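You operate a simulated robot arm through the tools that you are given. There is no shell and no other tool. Be economical: measure what you need, move in short steps, check, and stop when the job is done.

Carry out the task below with a simulated robot arm. There is one attempt and no reset: what you move stays moved.

## Task
Test the red sample cup and stand it on the mat with its pH number.
Fine: switch the grey meter on and zero it while its plate is empty; test that cup alone. Set down upright: what you pick out.

Only the result counts: the job must be done as asked and must still hold three seconds after the hand-in. Knocking over, shifting, dropping, spilling or breaking anything else fails it.

## Robot
A 7-joint arm with a two-finger parallel gripper, fixed in place. Base frame: the origin is at the foot of the arm, x ahead of it, y to its left, z up; the work surface is at about z = 0.8. Readings come in m, degrees, newtons and seconds.
With the tool pointing down near the work surface it reaches from about 0.3 to 0.7 m from the base axis. Its first joint turns from -66.0 to 66.0 degrees. Payload 1.57 kg.
Tool frame: the origin (TCP) lies between the finger pads and is the grasp point; the fingertips stand 0.03 m ahead of it; z points along the fingers, y is the line along which they close. The gripper opens to 0.11 m. The fingers are 0.024 m wide and 0.012 m thick; the gripper's body (0.048 by 0.112 m) begins 0.078 m behind the TCP.
Orientation is told as [roll, pitch, yaw] about the base's x, y, z axes, in that order, counted from this pose: with the fingers straight down and closing along the base's y, the tool's x points along the base's -x, its y along +y and its z along -z.

## Interface
- The arm moves only by the tool servo_tool. Its argument "increments" is a list of rows, each a list of 6 numbers: the shift along the base's x, y, z in units of 150 mm (1.0 is 150 mm), then the turn, a rotation vector about the base's x, y, z in units of 120 degrees (1.0 is 120 degrees). In form: [[tx, ty, tz, ax, ay, az], ...]. A call has 1 to 12 rows; each row is the pose to reach, as a shift and turn from the pose commanded when the call began. "jaw" is the gripper command, from -1 (fully open) to 1 (shut), values between in proportion, set as the call begins (left out, the last holds). A call with a number of a shift or a turn outside -1 to 1 is refused whole. A row lasts 0.2 s, in which the tool goes at most 0.05 m and 8.6 degrees; a call with a longer step from one row to the next is refused whole, and so is a gripper value outside its range. Where a pose cannot be reached the arm comes as near as it can. A force on the tool above 40 N (or 10 N above the force at the start of the call, whichever is more), or a blocked arm, ends the call early, and 0.2 s more pass. Each finger travels about 0.108 m/s and halts on what it meets, pressing with about 22 N; the grip force reading is that of the motor and also rises with nothing between the fingers. The clock runs only during rows and for 0.2 s after the last one: add rows that repeat a pose to give the fingers time. It gives the time, the measured TCP pose, the force on the tool (base axes), the opening and the grip force at its end, in the units of the frame above (readings bear some noise), with the torque about the TCP (base axes, N m) and any sound that the robot's microphone picked up.
- Cameras (640 x 400 px; columns grow to the right, rows downward): "scene" is fixed at [0.1743, -0.3978, 1.4029]; the picture's right is [0.69, -0.72, 0.00], its down [-0.41, -0.40, -0.82] and it looks along [0.59, 0.57, -0.57] (base axes); focal length 310 px, centre (320, 200). "wrist" rides on the gripper at [0.07, 0.016, -0.141] in the tool frame; the picture's right is [-0.23, 0.97, 0.00], its down [-0.85, -0.20, -0.48] and it looks along [-0.47, -0.11, 0.88] (tool axes); focal length 222 px, centre (320, 200). There is no depth. A picture from a camera that has moved, and an enlarged one, comes with that camera's place and axes in the base frame and with its lens.
- snapshot(camera): a new picture of that camera. No time passes.
- enlarge(camera, box): a new picture of the part [left, top, right, bottom] of that camera's present view, enlarged. No time passes.
- sign_off(): hands the job in; it is judged then, once.

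Work in short steps. Places have to be worked out from the pictures, the camera data and where the tool is seen: move nearer, look again, correct. Check each grasp and each placing, and mend what went wrong. You have 120 turns and 76 pictures in all, those below and enlarged ones among them. Open the gripper and draw the arm clear of the work before you hand the job in, unless the task says otherwise; then end with one line.

The tools are called after ">>>" as a command line: name --pt "numbers of a row" for each row, then --argument value for the rest, lists and objects as JSON in quotes. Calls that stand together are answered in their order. servo_tool: Moves the arm, as the interface text tells. Its arguments: {"type":"object","properties":{"increments":{"type":"array"},"jaw":{"type":"number"}},"required":["increments"]} The other tools are called the same way: snapshot (camera) takes a picture; enlarge (camera, box) takes an enlarged picture of a part of a camera's view; sign_off () hands the job in.

At the start:

```text
time_s: 0.0
position: [0.4214, 0.1708, 1.0671]
tool_rot: [-0.1, -0.1, 0.0]
contact_force: [0.1, -1.0, -0.3]
ft_torque: [0.01, -0.02, -0.01]
width: 0.1102
grasp_force: 0.1
```

scene: 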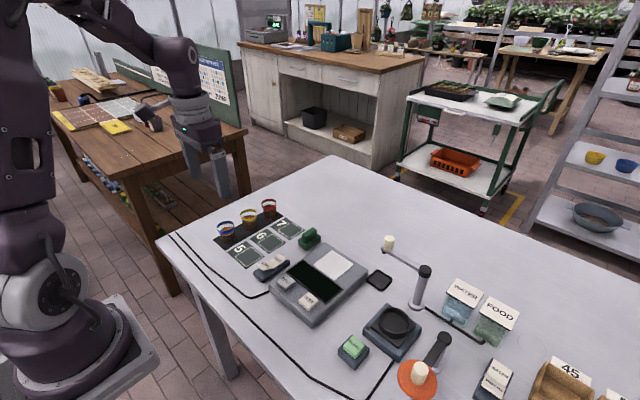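
wrist: 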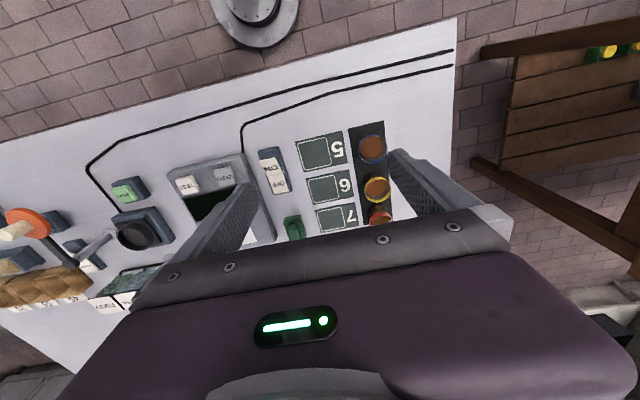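

I'll take closer looks at the meter, cups and mats first.

>>> enlarge --camera "scene" --box '[200, 180, 400, 330]'

>>> enlarge --camera "scene" --box '[320, 220, 640, 400]'

>>> enlarge --camera "wrist" --box '[160, 110, 420, 250]'

```text
2.67 times, centred on (300, 255) of scene
camera zoom: at [0.1743, -0.3978, 1.4029], right [0.69, -0.72, 0.0], down [-0.41, -0.4, -0.82], along [0.59, 0.57, -0.57], focal length 826 px, centre (373, 53)
```

zoom: 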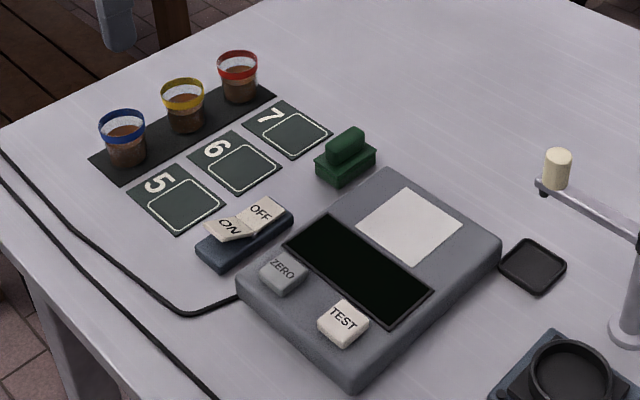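

```text
2.00 times, centred on (480, 310) of scene
camera zoom: at [0.1743, -0.3978, 1.4029], right [0.69, -0.72, 0.0], down [-0.41, -0.4, -0.82], along [0.59, 0.57, -0.57], focal length 620 px, centre (0, -20)
```

zoom: 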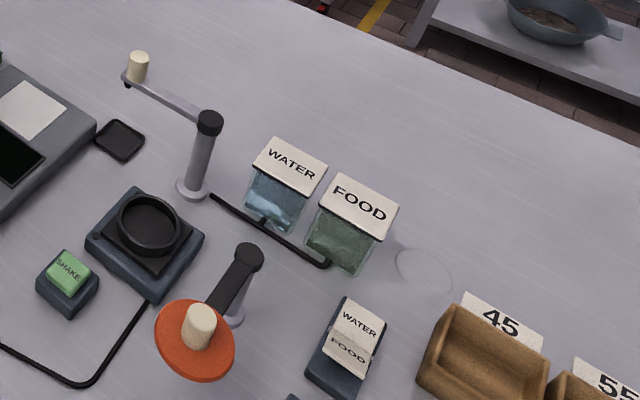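

```text
2.46 times, centred on (290, 180) of wrist
camera zoom: at [0.3506, 0.1886, 1.2067], right [0.23, 0.97, 0.0], down [0.85, -0.2, 0.48], along [0.47, -0.11, -0.88], focal length 547 px, centre (394, 249)
```

zoom: 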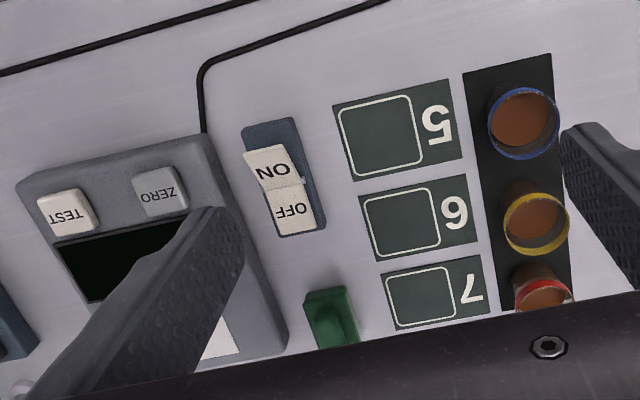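

The scene shows a rocker switch (ON near x≈0.465, y≈0.07), ZERO (0.465,-0.01), TEST (0.464,-0.085), the plate (~0.59,-0.046) and the red cup (~0.625,0.26). I'll shut the jaw and go above the ON half.

>>> servo_tool --pt "0.055 -0.134 -0.18 0 0 0" --pt "0.11 -0.268 -0.36 0 0 0" --pt "0.165 -0.402 -0.54 0 0 0" --pt "0.22 -0.536 -0.72 0 0 0" --pt "0.27 -0.667 -0.9 0 0 0" --pt "0.27 -0.667 -0.9 0 0 0" --jaw 1

>>> snapshot --camera "wrist"

>>> enlarge --camera "scene" --box '[200, 180, 400, 330]'

```text
time_s: 1.4
position: [0.4612, 0.0721, 0.932]
tool_rot: [0.1, 0.0, 0.0]
contact_force: [0.2, 0.0, 0.4]
ft_torque: [0.02, -0.02, 0.02]
width: 0.0
grasp_force: 21.6
```

```text
70 pictures are left
camera wrist: at [0.3908, 0.0891, 1.0722], right [0.23, 0.97, 0.0], down [0.85, -0.2, 0.48], along [0.47, -0.11, -0.88], focal length 222 px, centre (320, 200)
```

wrist: 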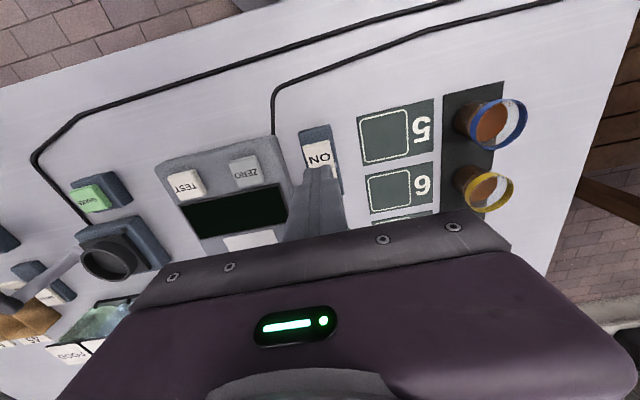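

```text
2.67 times, centred on (300, 255) of scene
camera zoom: at [0.1743, -0.3978, 1.4029], right [0.69, -0.72, 0.0], down [-0.41, -0.4, -0.82], along [0.59, 0.57, -0.57], focal length 826 px, centre (373, 53)
```

zoom: 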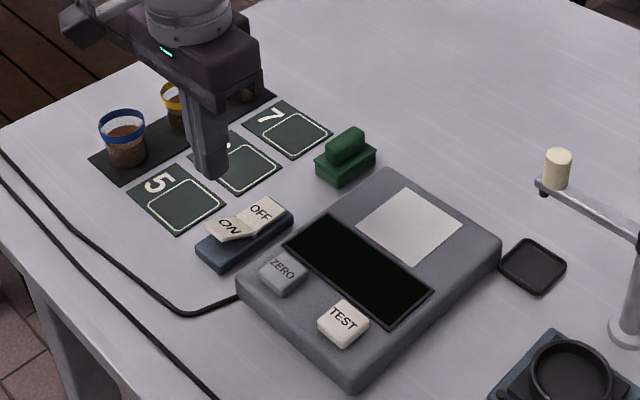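

Wrist view agrees: ON half at about (0.467, 0.071). I descend gently onto it; contact will end the call.

>>> servo_tool --pt "0 0 -0.2 0 0 0" --pt "0 0 -0.38 0 0 0" --pt "0 0 -0.42 0 0 0" --pt "0 0 -0.45 0 0 0" --pt "0 0 -0.48 0 0 0" --pt "0 0 -0.5 0 0 0" --pt "0 0 -0.52 0 0 0"

>>> enlarge --camera "scene" --box '[200, 180, 400, 330]'

```text
time_s: 3.0
position: [0.4627, 0.0718, 0.8543]
tool_rot: [0.0, 0.0, -0.1]
contact_force: [0.3, -0.4, -0.7]
ft_torque: [0.0, 0.01, 0.01]
width: 0.0
grasp_force: 20.9
```

```text
2.67 times, centred on (300, 255) of scene
camera zoom: at [0.1743, -0.3978, 1.4029], right [0.69, -0.72, 0.0], down [-0.41, -0.4, -0.82], along [0.59, 0.57, -0.57], focal length 826 px, centre (373, 53)
```

zoom: 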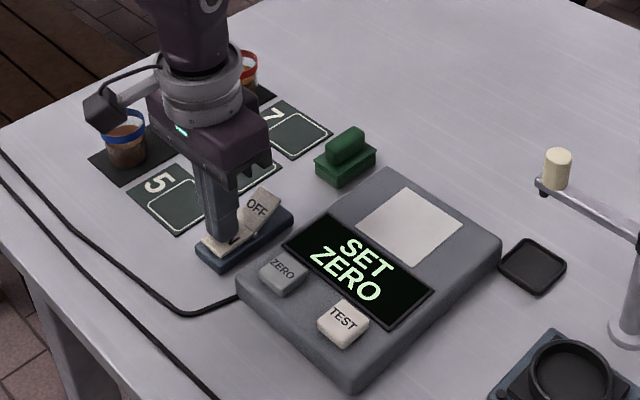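

The meter is on and shows SET ZERO. I lift, move above ZERO and descend in small steps.

>>> servo_tool --pt "0 0 0.27 0 0 0" --pt "0 -0.27 0.27 0 0 0" --pt "0 -0.54 0.27 0 0 0" --pt "0 -0.54 0.27 0 0 0"

>>> enlarge --camera "scene" --box '[200, 180, 400, 330]'

>>> snapshot --camera "wrist"

```text
time_s: 4.0
position: [0.4598, -0.0131, 0.8964]
tool_rot: [0.0, 0.1, 0.0]
contact_force: [0.5, -0.1, -0.2]
ft_torque: [0.0, -0.02, -0.03]
width: 0.0
grasp_force: 21.2
```

```text
2.67 times, centred on (300, 255) of scene
camera zoom: at [0.1743, -0.3978, 1.4029], right [0.69, -0.72, 0.0], down [-0.41, -0.4, -0.82], along [0.59, 0.57, -0.57], focal length 826 px, centre (373, 53)
```

zoom: 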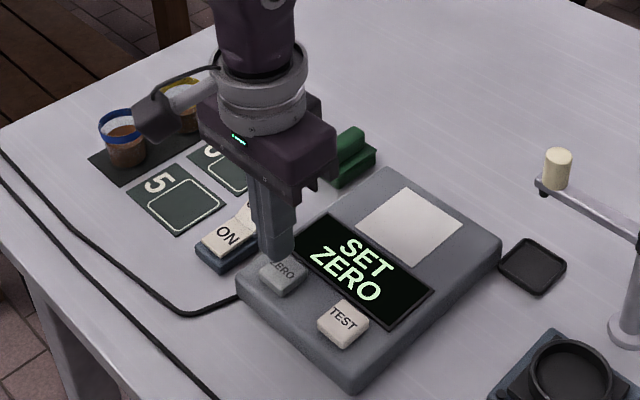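

```text
66 pictures are left
camera wrist: at [0.3896, 0.0056, 1.0355], right [0.23, 0.97, 0.0], down [0.85, -0.2, 0.48], along [0.47, -0.11, -0.88], focal length 222 px, centre (320, 200)
```

wrist: 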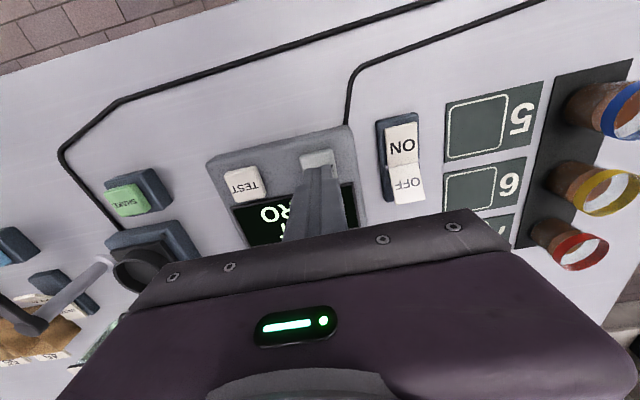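

Finger is above ZERO. Pressing down gently in 3 mm steps.

>>> servo_tool --pt "-0.02 0 -0.06 0 0 0" --pt "-0.02 0 -0.1 0 0 0" --pt "-0.02 0 -0.12 0 0 0" --pt "-0.02 0 -0.14 0 0 0" --pt "-0.02 0 -0.16 0 0 0" --pt "-0.02 0 -0.18 0 0 0"

>>> enlarge --camera "scene" --box '[200, 180, 400, 330]'

```text
time_s: 5.4
position: [0.4588, -0.0085, 0.866]
tool_rot: [0.1, -0.1, 0.0]
contact_force: [1.4, 1.0, 3.2]
ft_torque: [0.04, -0.06, -0.03]
width: 0.0
grasp_force: 20.7
heard: click
```

```text
2.67 times, centred on (300, 255) of scene
camera zoom: at [0.1743, -0.3977, 1.4029], right [0.69, -0.72, 0.0], down [-0.41, -0.4, -0.82], along [0.59, 0.57, -0.57], focal length 826 px, centre (373, 53)
```

zoom: 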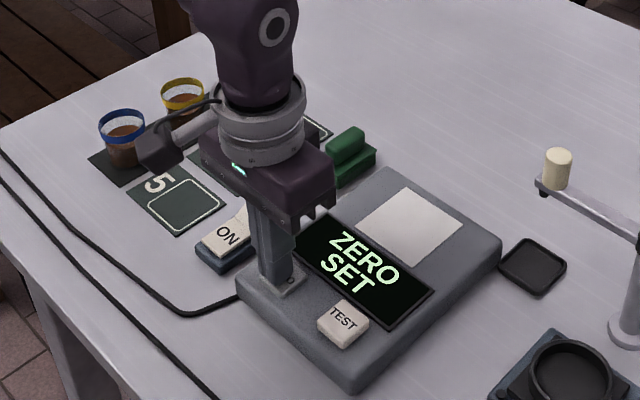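

ZERO SET. Now lift and travel toward the red cup, opening the jaw up high.

>>> servo_tool --pt "0 0 0.3 0 0 0" --pt "0 0 0.6 0 0 0" --pt "0 0 0.87 0 0 0" --pt "0.1 0.25 0.87 0 0 0" --pt "0.2 0.5 0.87 0 0 0" --pt "0.3 0.75 0.87 0 0 0" --pt "0.4 1.0 0.87 0 0 0" --pt "0.4 1.0 0.87 0 0 0"

>>> servo_tool --pt "0.15 0.2 0 0 0 0" --pt "0.3 0.4 0 0 0 0" --pt "0.45 0.6 0 0 0 0" --pt "0.6 0.79 0 0 0 0" --pt "0.7 0.79 0 0 0 0" --pt "0.7 0.79 0 0 0 0" --jaw -1

>>> snapshot --camera "wrist"

>>> enlarge --camera "scene" --box '[200, 130, 400, 280]'

```text
time_s: 7.2
position: [0.5193, 0.1418, 0.9954]
tool_rot: [-0.1, 0.0, 0.0]
contact_force: [0.8, -0.7, 0.0]
ft_torque: [-0.04, -0.01, -0.04]
width: 0.0
grasp_force: 21.8
```

```text
time_s: 8.6
position: [0.6252, 0.2567, 0.9985]
tool_rot: [0.0, -0.1, -0.3]
contact_force: [-0.3, 0.8, -0.2]
ft_torque: [-0.02, -0.01, 0.02]
width: 0.1098
grasp_force: 0.1
```

```text
64 pictures are left
camera wrist: at [0.5549, 0.2745, 1.139], right [0.23, 0.97, 0.0], down [0.85, -0.2, 0.48], along [0.47, -0.11, -0.88], focal length 222 px, centre (320, 200)
```

wrist: 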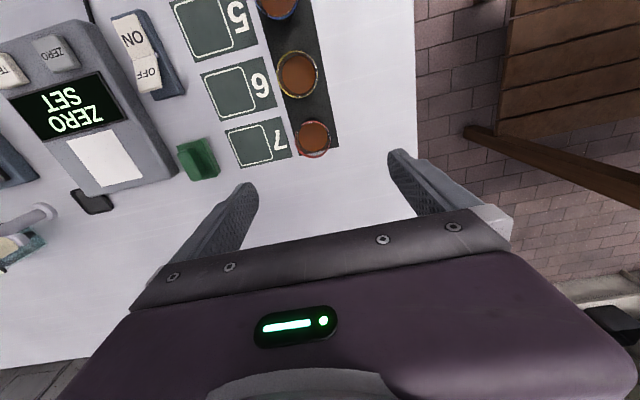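

```text
2.67 times, centred on (300, 205) of scene
camera zoom: at [0.1743, -0.3978, 1.4029], right [0.69, -0.72, 0.0], down [-0.41, -0.4, -0.82], along [0.59, 0.57, -0.57], focal length 826 px, centre (373, 187)
```

zoom: 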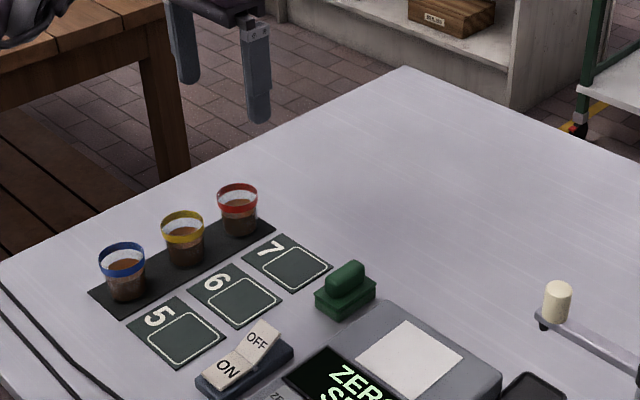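

Red cup judged at (0.622, 0.254), rim ~0.85. I descend partway and recheck before lowering around it.

>>> servo_tool --pt "-0.02 -0.02 -0.25 0 0 0" --pt "-0.02 -0.02 -0.5 0 0 0" --pt "-0.02 -0.02 -0.68 0 0 0" --pt "-0.02 -0.02 -0.68 0 0 0"

>>> snapshot --camera "wrist"

>>> enlarge --camera "scene" --box '[200, 150, 320, 240]'

```text
time_s: 9.6
position: [0.6221, 0.2559, 0.8935]
tool_rot: [0.0, 0.1, 0.0]
contact_force: [0.9, -0.8, -1.2]
ft_torque: [0.0, -0.01, -0.04]
width: 0.1102
grasp_force: 0.0
out of reach, approached as far as the arm can: row 1
```

```text
62 pictures are left
camera wrist: at [0.5521, 0.2719, 1.035], right [0.23, 0.97, 0.0], down [0.85, -0.2, 0.48], along [0.47, -0.11, -0.88], focal length 222 px, centre (320, 200)
```

wrist: 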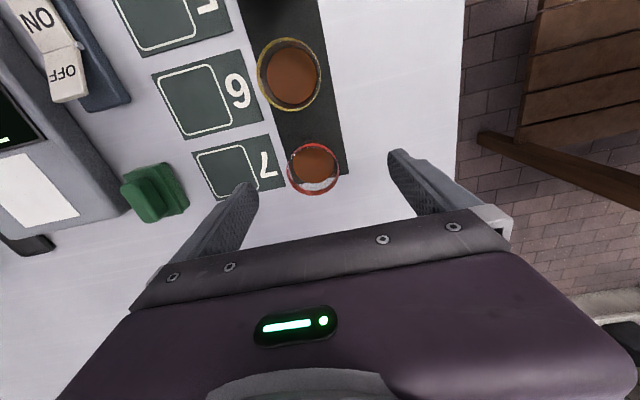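

```text
4.44 times, centred on (260, 195) of scene
camera zoom: at [0.1743, -0.3978, 1.4029], right [0.69, -0.72, 0.0], down [-0.41, -0.4, -0.82], along [0.59, 0.57, -0.57], focal length 1377 px, centre (587, 222)
```

zoom: 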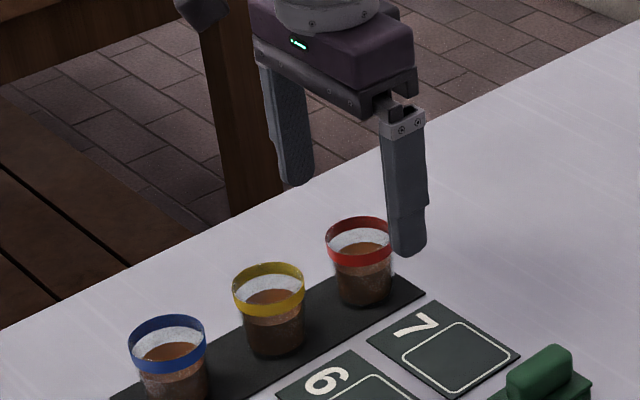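

Fingers straddle the cup well; slight correction, and lower to z≈0.84.

>>> servo_tool --pt "-0.02 -0.025 0 0 0 0" --pt "-0.02 -0.025 -0.12 0 0 0" --pt "-0.02 -0.025 -0.24 0 0 0" --pt "-0.02 -0.025 -0.35 0 0 0" --pt "-0.02 -0.025 -0.35 0 0 0"

>>> snapshot --camera "wrist"

>>> enlarge --camera "scene" --box '[200, 150, 320, 240]'

```text
time_s: 10.8
position: [0.6164, 0.2517, 0.8419]
tool_rot: [0.0, 0.0, 0.0]
contact_force: [-0.5, 0.4, 0.2]
ft_torque: [0.0, 0.01, 0.02]
width: 0.11
grasp_force: 0.1
```

```text
60 pictures are left
camera wrist: at [0.5452, 0.2684, 0.9821], right [0.23, 0.97, 0.0], down [0.85, -0.2, 0.48], along [0.47, -0.11, -0.88], focal length 222 px, centre (320, 200)
```

wrist: 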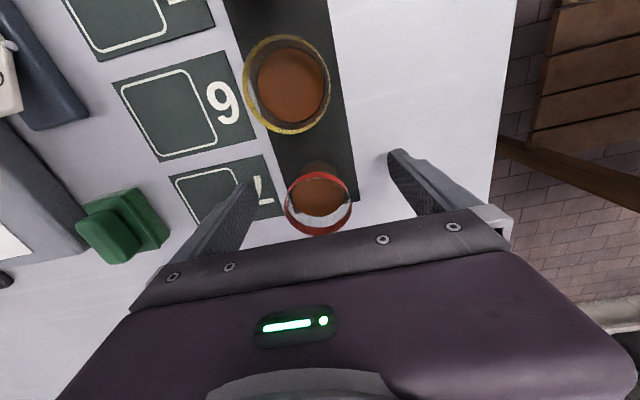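

```text
4.44 times, centred on (260, 195) of scene
camera zoom: at [0.1743, -0.3978, 1.4029], right [0.69, -0.72, 0.0], down [-0.41, -0.4, -0.82], along [0.59, 0.57, -0.57], focal length 1377 px, centre (587, 222)
```

zoom: 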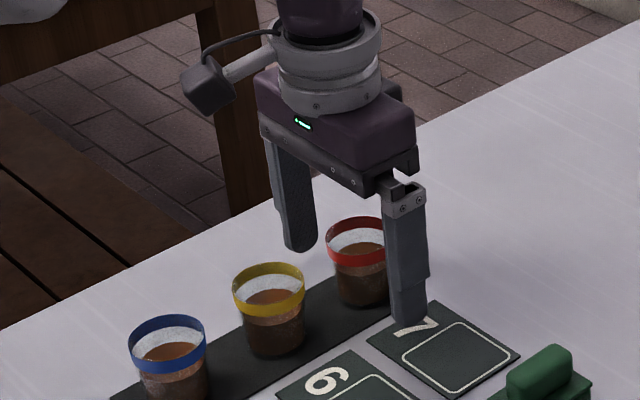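

TCP is centred on the cup (0.616, 0.252). Closing on it.

>>> servo_tool --pt "0 0 0 0 0 0" --pt "0 0 0 0 0 0" --pt "0 0 0 0 0 0" --pt "0 0 0 0 0 0" --jaw 0.5

>>> enlarge --camera "scene" --box '[200, 150, 320, 240]'

```text
time_s: 11.8
position: [0.6163, 0.2514, 0.8421]
tool_rot: [0.0, 0.0, -0.1]
contact_force: [2.1, -1.2, 2.5]
ft_torque: [0.02, -0.01, -0.03]
width: 0.045
grasp_force: 21.6
```

```text
4.44 times, centred on (260, 195) of scene
camera zoom: at [0.1743, -0.3978, 1.4029], right [0.69, -0.72, 0.0], down [-0.41, -0.4, -0.82], along [0.59, 0.57, -0.57], focal length 1377 px, centre (587, 222)
```

zoom: 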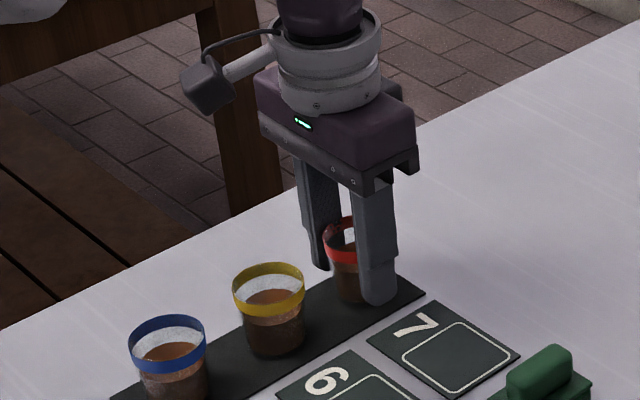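

Held (0.045 m). Lifting slowly.

>>> servo_tool --pt "0 0 0.05 0 0 0" --pt "0 0 0.13 0 0 0" --pt "0 0 0.23 0 0 0" --pt "0 0 0.35 0 0 0" --pt "0 0 0.47 0 0 0" --pt "0 0 0.57 0 0 0" --pt "0 0 0.62 0 0 0" --pt "0 0 0.63 0 0 0"

>>> snapshot --camera "wrist"

>>> snapshot --camera "scene"

```text
time_s: 13.6
position: [0.6165, 0.2532, 0.9368]
tool_rot: [-0.1, 0.0, 0.0]
contact_force: [0.2, -0.3, -1.3]
ft_torque: [-0.03, -0.02, 0.03]
width: 0.0446
grasp_force: 21.9
```

```text
57 pictures are left
camera wrist: at [0.5462, 0.2702, 1.0772], right [0.23, 0.97, 0.0], down [0.86, -0.2, 0.48], along [0.47, -0.11, -0.88], focal length 222 px, centre (320, 200)
```

wrist: 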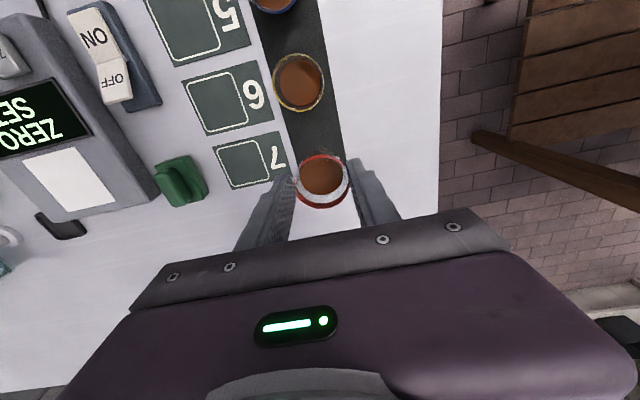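

```text
56 pictures are left
```

scene: 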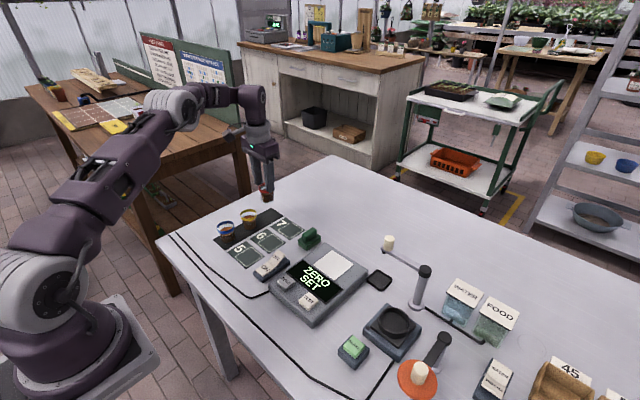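

The cup appears a little lower between the fingers than before; I check closely for slip.

>>> enlarge --camera "scene" --box '[220, 140, 320, 215]'

>>> enlarge --camera "wrist" --box '[220, 120, 420, 260]'

```text
5.33 times, centred on (270, 178) of scene
camera zoom: at [0.1744, -0.3978, 1.4029], right [0.69, -0.72, 0.0], down [-0.41, -0.4, -0.82], along [0.59, 0.57, -0.57], focal length 1652 px, centre (587, 320)
```

zoom: 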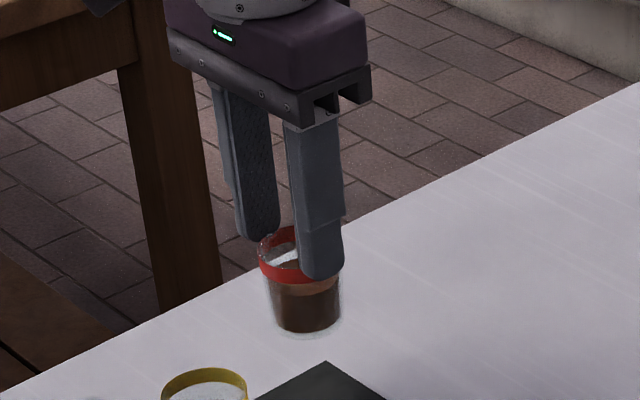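

```text
2.86 times, centred on (320, 190) of wrist
camera zoom: at [0.5462, 0.2702, 1.0772], right [0.23, 0.97, 0.0], down [0.86, -0.2, 0.48], along [0.47, -0.11, -0.88], focal length 635 px, centre (320, 229)
```

zoom: 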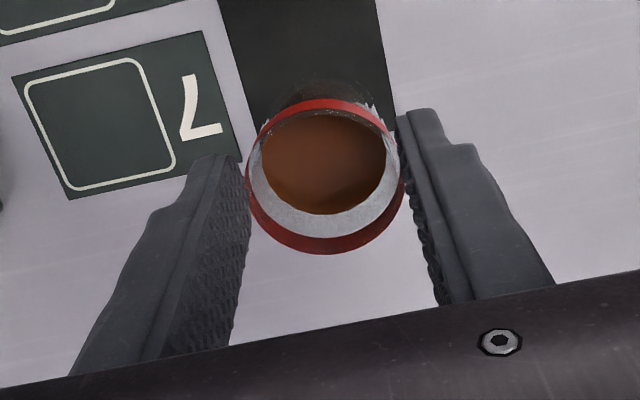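

The cup slipped down about 3 cm, so it hangs at the fingertips. I lower it straight back to its place immediately.

>>> servo_tool --pt "0 0 -0.1 0 0 0" --pt "0 0 -0.2 0 0 0" --pt "0 0 -0.28 0 0 0" --pt "0 0 -0.33 0 0 0" --pt "0 0 -0.36 0 0 0"

>>> enlarge --camera "scene" --box '[220, 155, 320, 230]'

>>> enlarge --camera "wrist" --box '[220, 120, 420, 260]'

```text
time_s: 14.8
position: [0.6172, 0.2507, 0.8835]
tool_rot: [0.0, 0.0, 0.0]
contact_force: [-0.6, -1.1, -0.2]
ft_torque: [-0.02, 0.0, -0.01]
width: 0.0446
grasp_force: 21.5
```

```text
5.33 times, centred on (270, 192) of scene
camera zoom: at [0.1744, -0.3978, 1.4029], right [0.69, -0.72, 0.0], down [-0.41, -0.4, -0.82], along [0.59, 0.57, -0.57], focal length 1652 px, centre (587, 240)
```

zoom: 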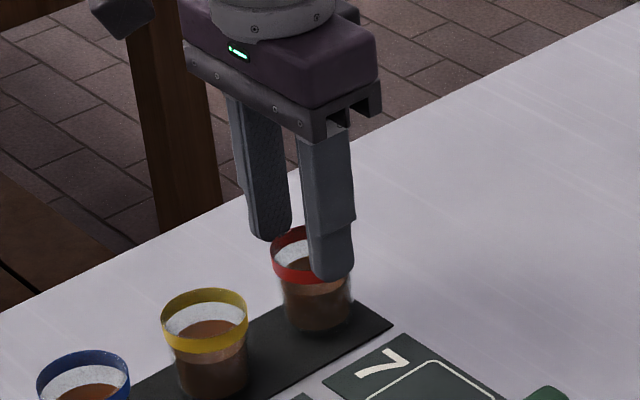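

```text
2.86 times, centred on (320, 190) of wrist
camera zoom: at [0.5462, 0.2687, 1.0231], right [0.23, 0.97, 0.0], down [0.85, -0.2, 0.48], along [0.47, -0.11, -0.88], focal length 635 px, centre (320, 229)
```

zoom: 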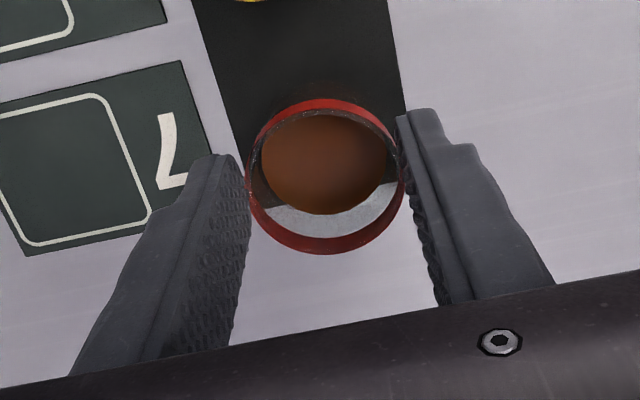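

The grip has been steady since; the cup base looks just above the strip. I lower in small steps to feel the strip.

>>> servo_tool --pt "0 0 -0.01 0 0 0" --pt "0 0 -0.02 0 0 0" --pt "0 0 -0.03 0 0 0" --pt "0 0 -0.03 0 0 0"

>>> enlarge --camera "wrist" --box '[220, 120, 420, 260]'

```text
time_s: 15.8
position: [0.6173, 0.2506, 0.8792]
tool_rot: [0.0, 0.0, 0.0]
contact_force: [-3.7, -1.3, 11.5]
ft_torque: [-0.08, 0.3, -0.01]
width: 0.0447
grasp_force: 21.7
```

```text
2.86 times, centred on (320, 190) of wrist
camera zoom: at [0.547, 0.2689, 1.0187], right [0.23, 0.97, 0.0], down [0.85, -0.2, 0.48], along [0.47, -0.11, -0.88], focal length 635 px, centre (320, 229)
```

zoom: 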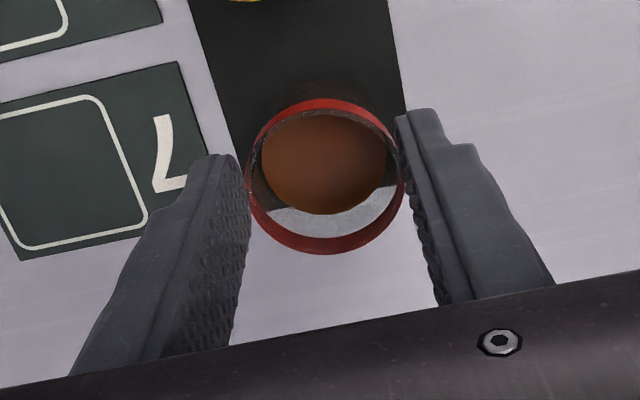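

Contact at z≈0.880 with 11 N and no slip, so this grip is now firm. I lift slowly with it and recheck.

>>> servo_tool --pt "0 0 0.03 0 0 0" --pt "0 0 0.1 0 0 0" --pt "0 0 0.2 0 0 0" --pt "0 0 0.3 0 0 0" --pt "0 0 0.4 0 0 0" --pt "0 0 0.48 0 0 0" --pt "0 0 0.53 0 0 0" --pt "0 0 0.55 0 0 0"

>>> enlarge --camera "wrist" --box '[220, 120, 420, 260]'

>>> enlarge --camera "scene" --box '[220, 140, 320, 215]'

```text
time_s: 17.6
position: [0.6187, 0.2509, 0.9637]
tool_rot: [-0.1, 0.0, 0.1]
contact_force: [0.8, 0.3, 0.4]
ft_torque: [-0.02, 0.01, 0.03]
width: 0.0446
grasp_force: 22.4
```

```text
2.86 times, centred on (320, 190) of wrist
camera zoom: at [0.5477, 0.2691, 1.1026], right [0.23, 0.97, 0.0], down [0.86, -0.2, 0.48], along [0.47, -0.11, -0.88], focal length 635 px, centre (320, 229)
```

zoom: 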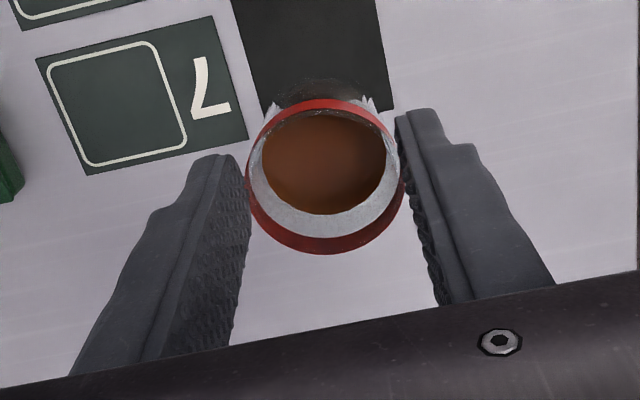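

```text
5.33 times, centred on (270, 178) of scene
camera zoom: at [0.1744, -0.3978, 1.4029], right [0.69, -0.72, 0.0], down [-0.41, -0.4, -0.82], along [0.59, 0.57, -0.57], focal length 1652 px, centre (587, 320)
```

zoom: 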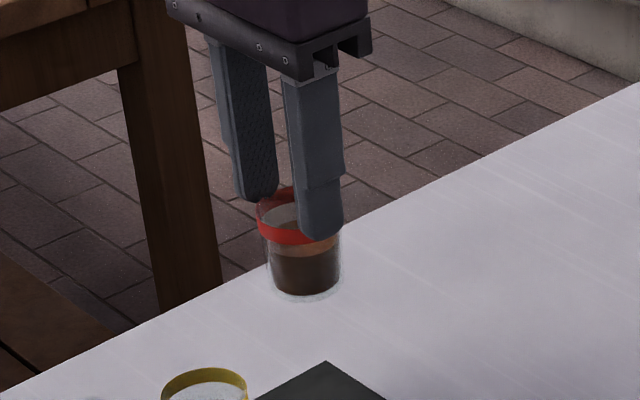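

Stable grip. Carry it smoothly toward the meter plate.

>>> servo_tool --pt "-0.01 -0.05 0 0 0 0" --pt "-0.02 -0.15 0 0 0 0" --pt "-0.04 -0.28 0 0 0 0" --pt "-0.05 -0.41 0 0 0 0" --pt "-0.07 -0.54 0 0 0 0" --pt "-0.08 -0.67 0 0 0 0" --pt "-0.1 -0.8 0 0 0 0" --pt "-0.11 -0.91 0 0 0 0" --pt "-0.12 -0.97 0 0 0 0" --pt "-0.12 -0.98 0 0 0 0"

>>> servo_tool --pt "-0.01 -0.05 0 0 0 0" --pt "-0.02 -0.15 0 0 0 0" --pt "-0.04 -0.28 0 0 0 0" --pt "-0.05 -0.41 0 0 0 0" --pt "-0.07 -0.54 0 0 0 0" --pt "-0.08 -0.67 0 0 0 0" --pt "-0.1 -0.8 0 0 0 0" --pt "-0.11 -0.91 0 0 0 0" --pt "-0.12 -0.97 0 0 0 0" --pt "-0.12 -0.98 0 0 0 0"

>>> snapshot --camera "wrist"

>>> enlarge --camera "scene" --box '[240, 170, 400, 290]'

```text
time_s: 19.8
position: [0.5984, 0.1068, 0.9618]
tool_rot: [-0.1, 0.0, 0.1]
contact_force: [0.5, 0.1, -1.6]
ft_torque: [-0.02, -0.01, -0.01]
width: 0.045
grasp_force: 22.7
```

```text
time_s: 22.0
position: [0.5821, -0.0425, 0.9617]
tool_rot: [0.0, 0.0, 0.0]
contact_force: [0.0, 0.5, 0.1]
ft_torque: [0.02, -0.03, 0.01]
width: 0.0448
grasp_force: 22.3
```

```text
48 pictures are left
camera wrist: at [0.5119, -0.0253, 1.1018], right [0.23, 0.97, 0.0], down [0.86, -0.2, 0.48], along [0.47, -0.11, -0.88], focal length 222 px, centre (320, 200)
```

wrist: 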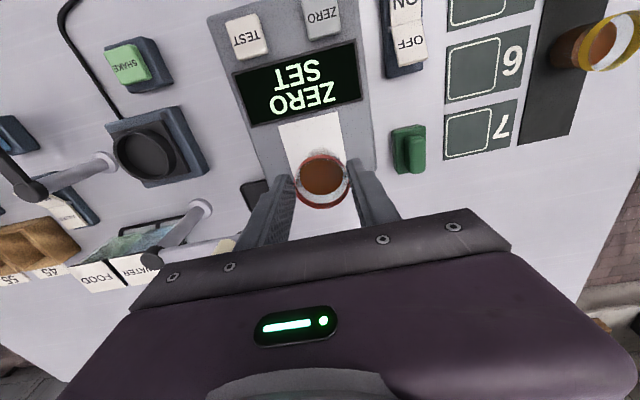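

```text
3.33 times, centred on (320, 230) of scene
camera zoom: at [0.1743, -0.3978, 1.4029], right [0.69, -0.72, 0.0], down [-0.41, -0.4, -0.82], along [0.59, 0.57, -0.57], focal length 1033 px, centre (320, 100)
```

zoom: 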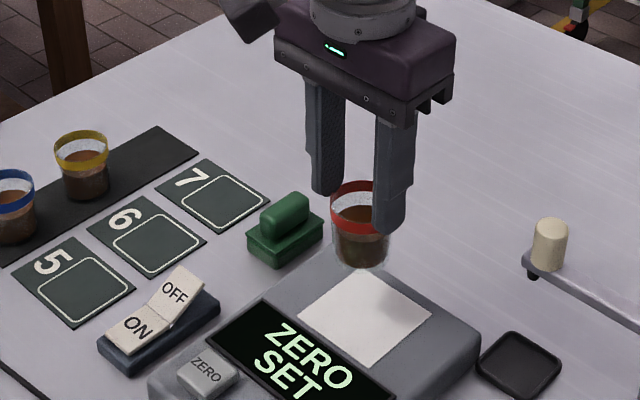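

Cup is over the plate (centre ≈ 0.583, -0.048). I nudge y by -4 mm and lower gently.

>>> servo_tool --pt "0 -0.03 -0.05 0 0 0" --pt "0 -0.03 -0.13 0 0 0" --pt "0 -0.03 -0.2 0 0 0" --pt "0 -0.03 -0.26 0 0 0" --pt "0 -0.03 -0.29 0 0 0" --pt "0 -0.03 -0.29 0 0 0"

>>> enlarge --camera "scene" --box '[240, 170, 400, 290]'

```text
time_s: 23.4
position: [0.5815, -0.0477, 0.9166]
tool_rot: [0.1, 0.0, 0.0]
contact_force: [0.1, 0.4, -1.4]
ft_torque: [0.02, -0.03, 0.03]
width: 0.0447
grasp_force: 21.9
```

```text
3.33 times, centred on (320, 230) of scene
camera zoom: at [0.1744, -0.3978, 1.4029], right [0.69, -0.72, 0.0], down [-0.41, -0.4, -0.82], along [0.59, 0.57, -0.57], focal length 1033 px, centre (320, 100)
```

zoom: 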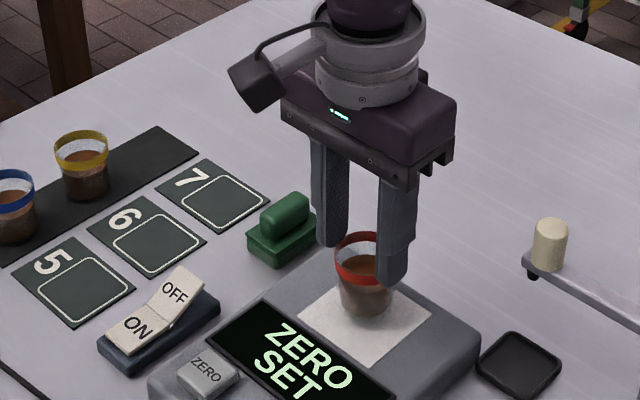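

Just above the plate; lower in 1.5 mm steps to contact.

>>> servo_tool --pt "0 0 -0.01 0 0 0" --pt "0 0 -0.02 0 0 0" --pt "0 0 -0.03 0 0 0" --pt "0 0 -0.03 0 0 0"

```text
time_s: 24.4
position: [0.5819, -0.0474, 0.9133]
tool_rot: [0.0, -0.1, 0.1]
contact_force: [0.3, 0.1, -0.2]
ft_torque: [0.01, -0.01, 0.0]
width: 0.0448
grasp_force: 21.7
```

No contact yet; continue down.

>>> servo_tool --pt "0 0 -0.01 0 0 0" --pt "0 0 -0.02 0 0 0" --pt "0 0 -0.03 0 0 0" --pt "0 0 -0.03 0 0 0"

```text
time_s: 25.4
position: [0.5824, -0.0473, 0.9094]
tool_rot: [0.0, 0.0, 0.0]
contact_force: [0.0, -0.1, -0.4]
ft_torque: [0.04, 0.02, -0.01]
width: 0.0447
grasp_force: 22.1
```

Still free; continue.

>>> servo_tool --pt "0 0 -0.01 0 0 0" --pt "0 0 -0.02 0 0 0" --pt "0 0 -0.03 0 0 0" --pt "0 0 -0.03 0 0 0"

>>> enlarge --camera "scene" --box '[240, 170, 400, 290]'

```text
time_s: 26.4
position: [0.5814, -0.0466, 0.9067]
tool_rot: [0.0, -0.2, 0.0]
contact_force: [3.4, -2.4, 15.8]
ft_torque: [-0.09, -0.3, 0.02]
width: 0.0448
grasp_force: 21.9
```

```text
3.33 times, centred on (320, 230) of scene
camera zoom: at [0.1741, -0.3978, 1.403], right [0.69, -0.72, 0.0], down [-0.41, -0.4, -0.82], along [0.59, 0.57, -0.57], focal length 1033 px, centre (320, 100)
```

zoom: 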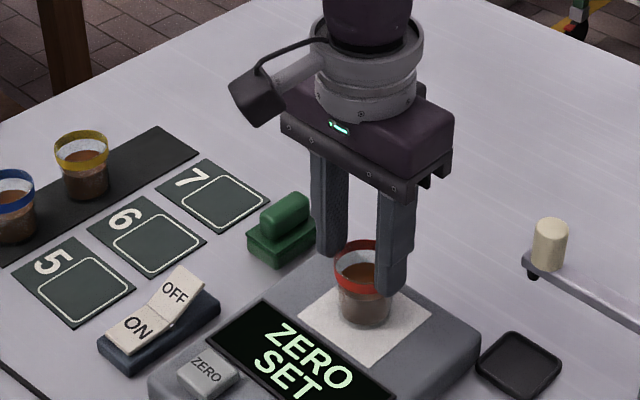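

Contact felt (15 N). Ease the load and release, moderate opening, then lift.

>>> servo_tool --pt "0 0 0.015 0 0 0" --pt "0 0 0.015 0 0 0"

>>> servo_tool --pt "0 0 0 0 0 0" --pt "0 0 0 0 0 0" --pt "0 0 0 0 0 0" --jaw -0.6

>>> servo_tool --pt "0 0 0.1 0 0 0" --pt "0 0 0.3 0 0 0" --pt "0 0 0.5 0 0 0" --pt "0 0 0.5 0 0 0"

>>> enlarge --camera "scene" --box '[240, 170, 400, 290]'

```text
time_s: 27.0
position: [0.5816, -0.0464, 0.9067]
tool_rot: [0.0, 0.1, -0.1]
contact_force: [-0.3, 0.3, -1.0]
ft_torque: [0.03, -0.01, 0.01]
width: 0.0444
grasp_force: 22.0
```

```text
time_s: 27.8
position: [0.5802, -0.045, 0.9063]
tool_rot: [0.1, 0.0, 0.0]
contact_force: [-0.6, 0.1, -0.1]
ft_torque: [0.0, -0.01, 0.0]
width: 0.0881
grasp_force: 0.1
```

```text
time_s: 28.8
position: [0.5825, -0.0486, 0.9836]
tool_rot: [0.0, 0.1, 0.0]
contact_force: [0.3, 0.7, 0.4]
ft_torque: [0.02, -0.02, 0.01]
width: 0.0881
grasp_force: 0.0
```

```text
3.33 times, centred on (320, 230) of scene
camera zoom: at [0.1743, -0.3978, 1.4029], right [0.69, -0.72, 0.0], down [-0.41, -0.4, -0.82], along [0.59, 0.57, -0.57], focal length 1033 px, centre (320, 100)
```

zoom: 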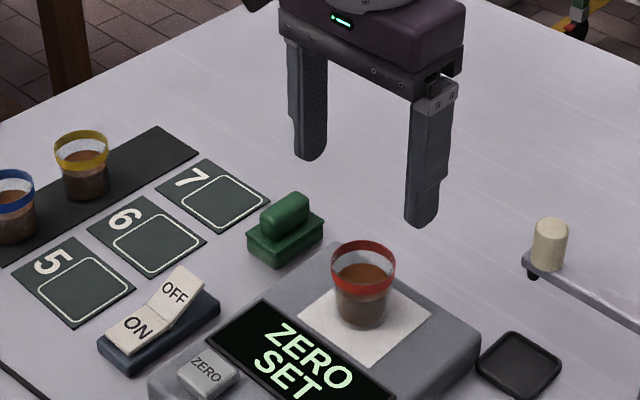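

Cup stands upright on the plate. Shut the jaw and move above TEST (≈0.461, -0.087).

>>> servo_tool --pt "-0.2 -0.067 0 0 0 0" --pt "-0.4 -0.134 0 0 0 0" --pt "-0.6 -0.2 0 0 0 0" --pt "-0.81 -0.26 0 0 0 0" --pt "-0.81 -0.26 -0.2 0 0 0" --pt "-0.81 -0.26 -0.4 0 0 0" --pt "-0.81 -0.26 -0.6 0 0 0" --pt "-0.81 -0.26 -0.6 0 0 0" --jaw 1

>>> enlarge --camera "scene" --box '[240, 190, 400, 310]'

>>> snapshot --camera "wrist"

```text
time_s: 30.6
position: [0.4615, -0.0846, 0.8894]
tool_rot: [0.0, 0.0, 0.0]
contact_force: [0.3, -0.5, 0.0]
ft_torque: [0.0, 0.0, -0.03]
width: 0.0
grasp_force: 21.3
```

```text
3.33 times, centred on (320, 250) of scene
camera zoom: at [0.1743, -0.3978, 1.4029], right [0.69, -0.72, 0.0], down [-0.41, -0.4, -0.82], along [0.59, 0.57, -0.57], focal length 1033 px, centre (320, 33)
```

zoom: 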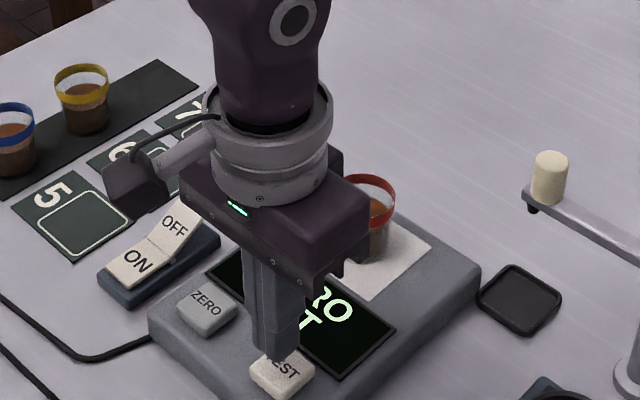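

```text
42 pictures are left
camera wrist: at [0.3903, -0.0678, 1.0306], right [0.23, 0.97, 0.0], down [0.86, -0.2, 0.48], along [0.47, -0.11, -0.88], focal length 222 px, centre (320, 200)
```

wrist: 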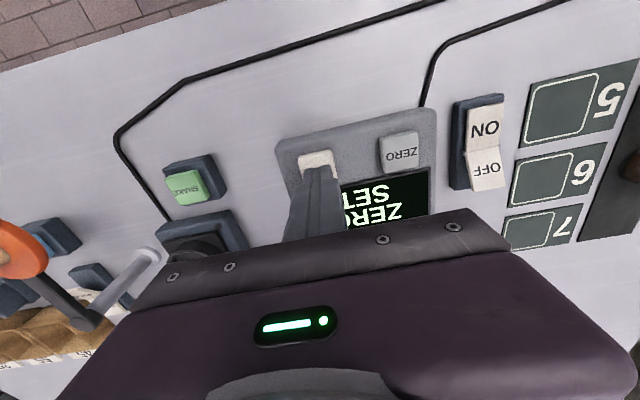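

Finger over TEST's far half; shift 4 mm back and press.

>>> servo_tool --pt "-0.025 -0.01 -0.02 0 0 0" --pt "-0.025 -0.01 -0.06 0 0 0" --pt "-0.025 -0.01 -0.09 0 0 0" --pt "-0.025 -0.01 -0.11 0 0 0" --pt "-0.025 -0.01 -0.13 0 0 0" --pt "-0.025 -0.01 -0.145 0 0 0"

>>> enlarge --camera "scene" --box '[240, 190, 400, 310]'

```text
time_s: 32.0
position: [0.4557, -0.087, 0.8704]
tool_rot: [0.0, -0.1, 0.0]
contact_force: [1.4, 0.8, 1.8]
ft_torque: [0.01, -0.04, 0.02]
width: 0.0
grasp_force: 21.1
heard: click
```

```text
3.33 times, centred on (320, 250) of scene
camera zoom: at [0.1743, -0.3977, 1.4029], right [0.69, -0.72, 0.0], down [-0.41, -0.4, -0.82], along [0.59, 0.57, -0.57], focal length 1033 px, centre (320, 33)
```

zoom: 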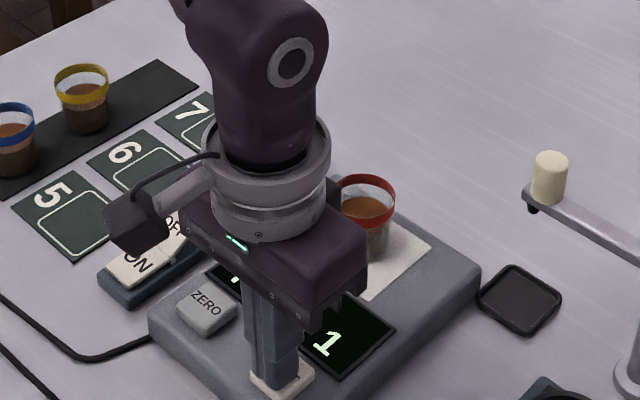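

Click heard and the display changed. Lift off to read it.

>>> servo_tool --pt "0 0 0.2 0 0 0" --pt "0 0 0.45 0 0 0" --pt "0 0 0.7 0 0 0" --pt "0 0 0.7 0 0 0"

>>> enlarge --camera "scene" --box '[240, 190, 400, 310]'

>>> snapshot --camera "wrist"

```text
time_s: 33.0
position: [0.4521, -0.0893, 0.9761]
tool_rot: [0.0, 0.0, 0.1]
contact_force: [-0.3, -0.3, 0.2]
ft_torque: [0.0, 0.0, -0.03]
width: 0.0
grasp_force: 21.3
```

```text
3.33 times, centred on (320, 250) of scene
camera zoom: at [0.1743, -0.3978, 1.4029], right [0.69, -0.72, 0.0], down [-0.41, -0.4, -0.82], along [0.59, 0.57, -0.57], focal length 1033 px, centre (320, 33)
```

zoom: 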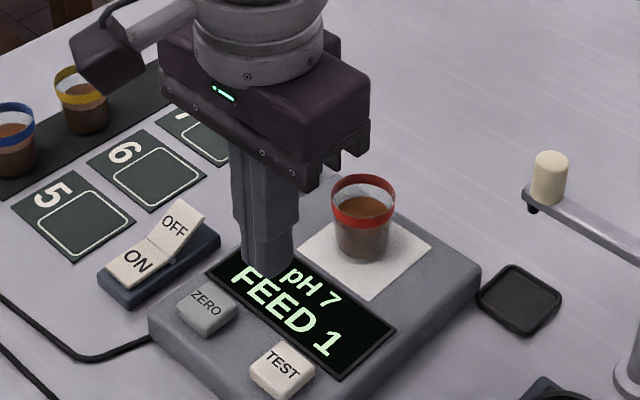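

```text
39 pictures are left
camera wrist: at [0.3827, -0.0715, 1.117], right [0.23, 0.97, 0.0], down [0.85, -0.2, 0.48], along [0.47, -0.11, -0.88], focal length 222 px, centre (320, 200)
```

wrist: 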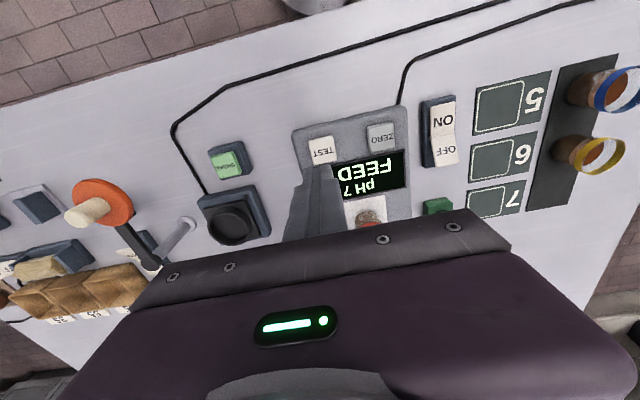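

The meter reads pH 7 → mat 7. Open the jaw and go back above the cup.

>>> servo_tool --pt "0 0 0.03 0 0 0" --pt "0.22 0.07 0.03 0 0 0" --pt "0.44 0.14 0.03 0 0 0" --pt "0.66 0.21 0.03 0 0 0" --pt "0.866 0.28 0.03 0 0 0" --pt "0.866 0.28 0.03 0 0 0" --jaw -0.6

>>> snapshot --camera "wrist"

```text
time_s: 34.4
position: [0.5859, -0.0459, 0.979]
tool_rot: [0.0, 0.0, 0.0]
contact_force: [0.3, -0.2, -0.1]
ft_torque: [0.0, 0.0, 0.0]
width: 0.0882
grasp_force: 0.0
```

```text
38 pictures are left
camera wrist: at [0.5148, -0.0284, 1.1195], right [0.23, 0.97, 0.0], down [0.86, -0.2, 0.48], along [0.47, -0.11, -0.88], focal length 222 px, centre (320, 200)
```

wrist: 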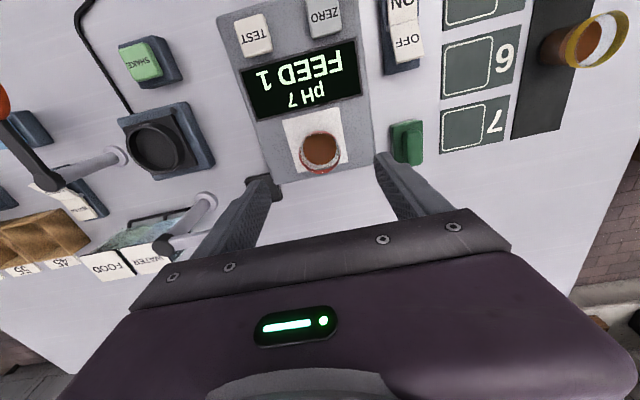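

Cup centre confirmed at (0.584, -0.046). Lower to z≈0.902 around the rim and close.

>>> servo_tool --pt "-0.013 0 -0.15 0 0 0" --pt "-0.013 0 -0.35 0 0 0" --pt "-0.013 0 -0.48 0 0 0" --pt "-0.013 0 -0.515 0 0 0" --pt "-0.013 0 -0.515 0 0 0"

>>> servo_tool --pt "0 0 0 0 0 0" --pt "0 0 0 0 0 0" --pt "0 0 0 0 0 0" --jaw 0.5

>>> enlarge --camera "wrist" --box '[220, 120, 420, 260]'

>>> enlarge --camera "scene" --box '[240, 170, 400, 290]'

```text
time_s: 35.6
position: [0.5818, -0.0441, 0.9024]
tool_rot: [0.1, 0.0, 0.1]
contact_force: [-1.1, -0.3, 0.2]
ft_torque: [-0.01, 0.02, -0.01]
width: 0.088
grasp_force: 0.0
```

```text
time_s: 36.4
position: [0.5829, -0.044, 0.9031]
tool_rot: [0.1, 0.0, -0.1]
contact_force: [0.3, 0.0, 0.5]
ft_torque: [-0.02, -0.01, 0.01]
width: 0.0444
grasp_force: 22.6
```

```text
2.86 times, centred on (320, 190) of wrist
camera zoom: at [0.5119, -0.0271, 1.0427], right [0.23, 0.97, 0.0], down [0.85, -0.2, 0.48], along [0.47, -0.11, -0.88], focal length 635 px, centre (320, 229)
```

zoom: 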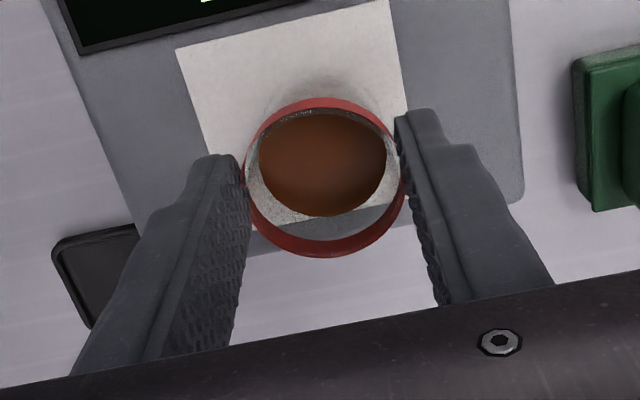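

```text
3.33 times, centred on (320, 230) of scene
camera zoom: at [0.1744, -0.3978, 1.4029], right [0.69, -0.72, 0.0], down [-0.41, -0.4, -0.82], along [0.59, 0.57, -0.57], focal length 1033 px, centre (320, 100)
```

zoom: 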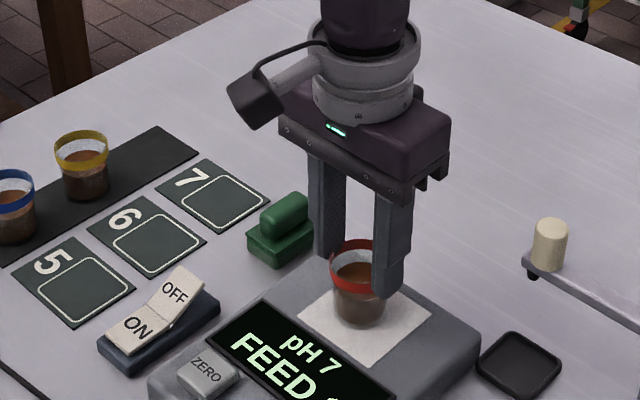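

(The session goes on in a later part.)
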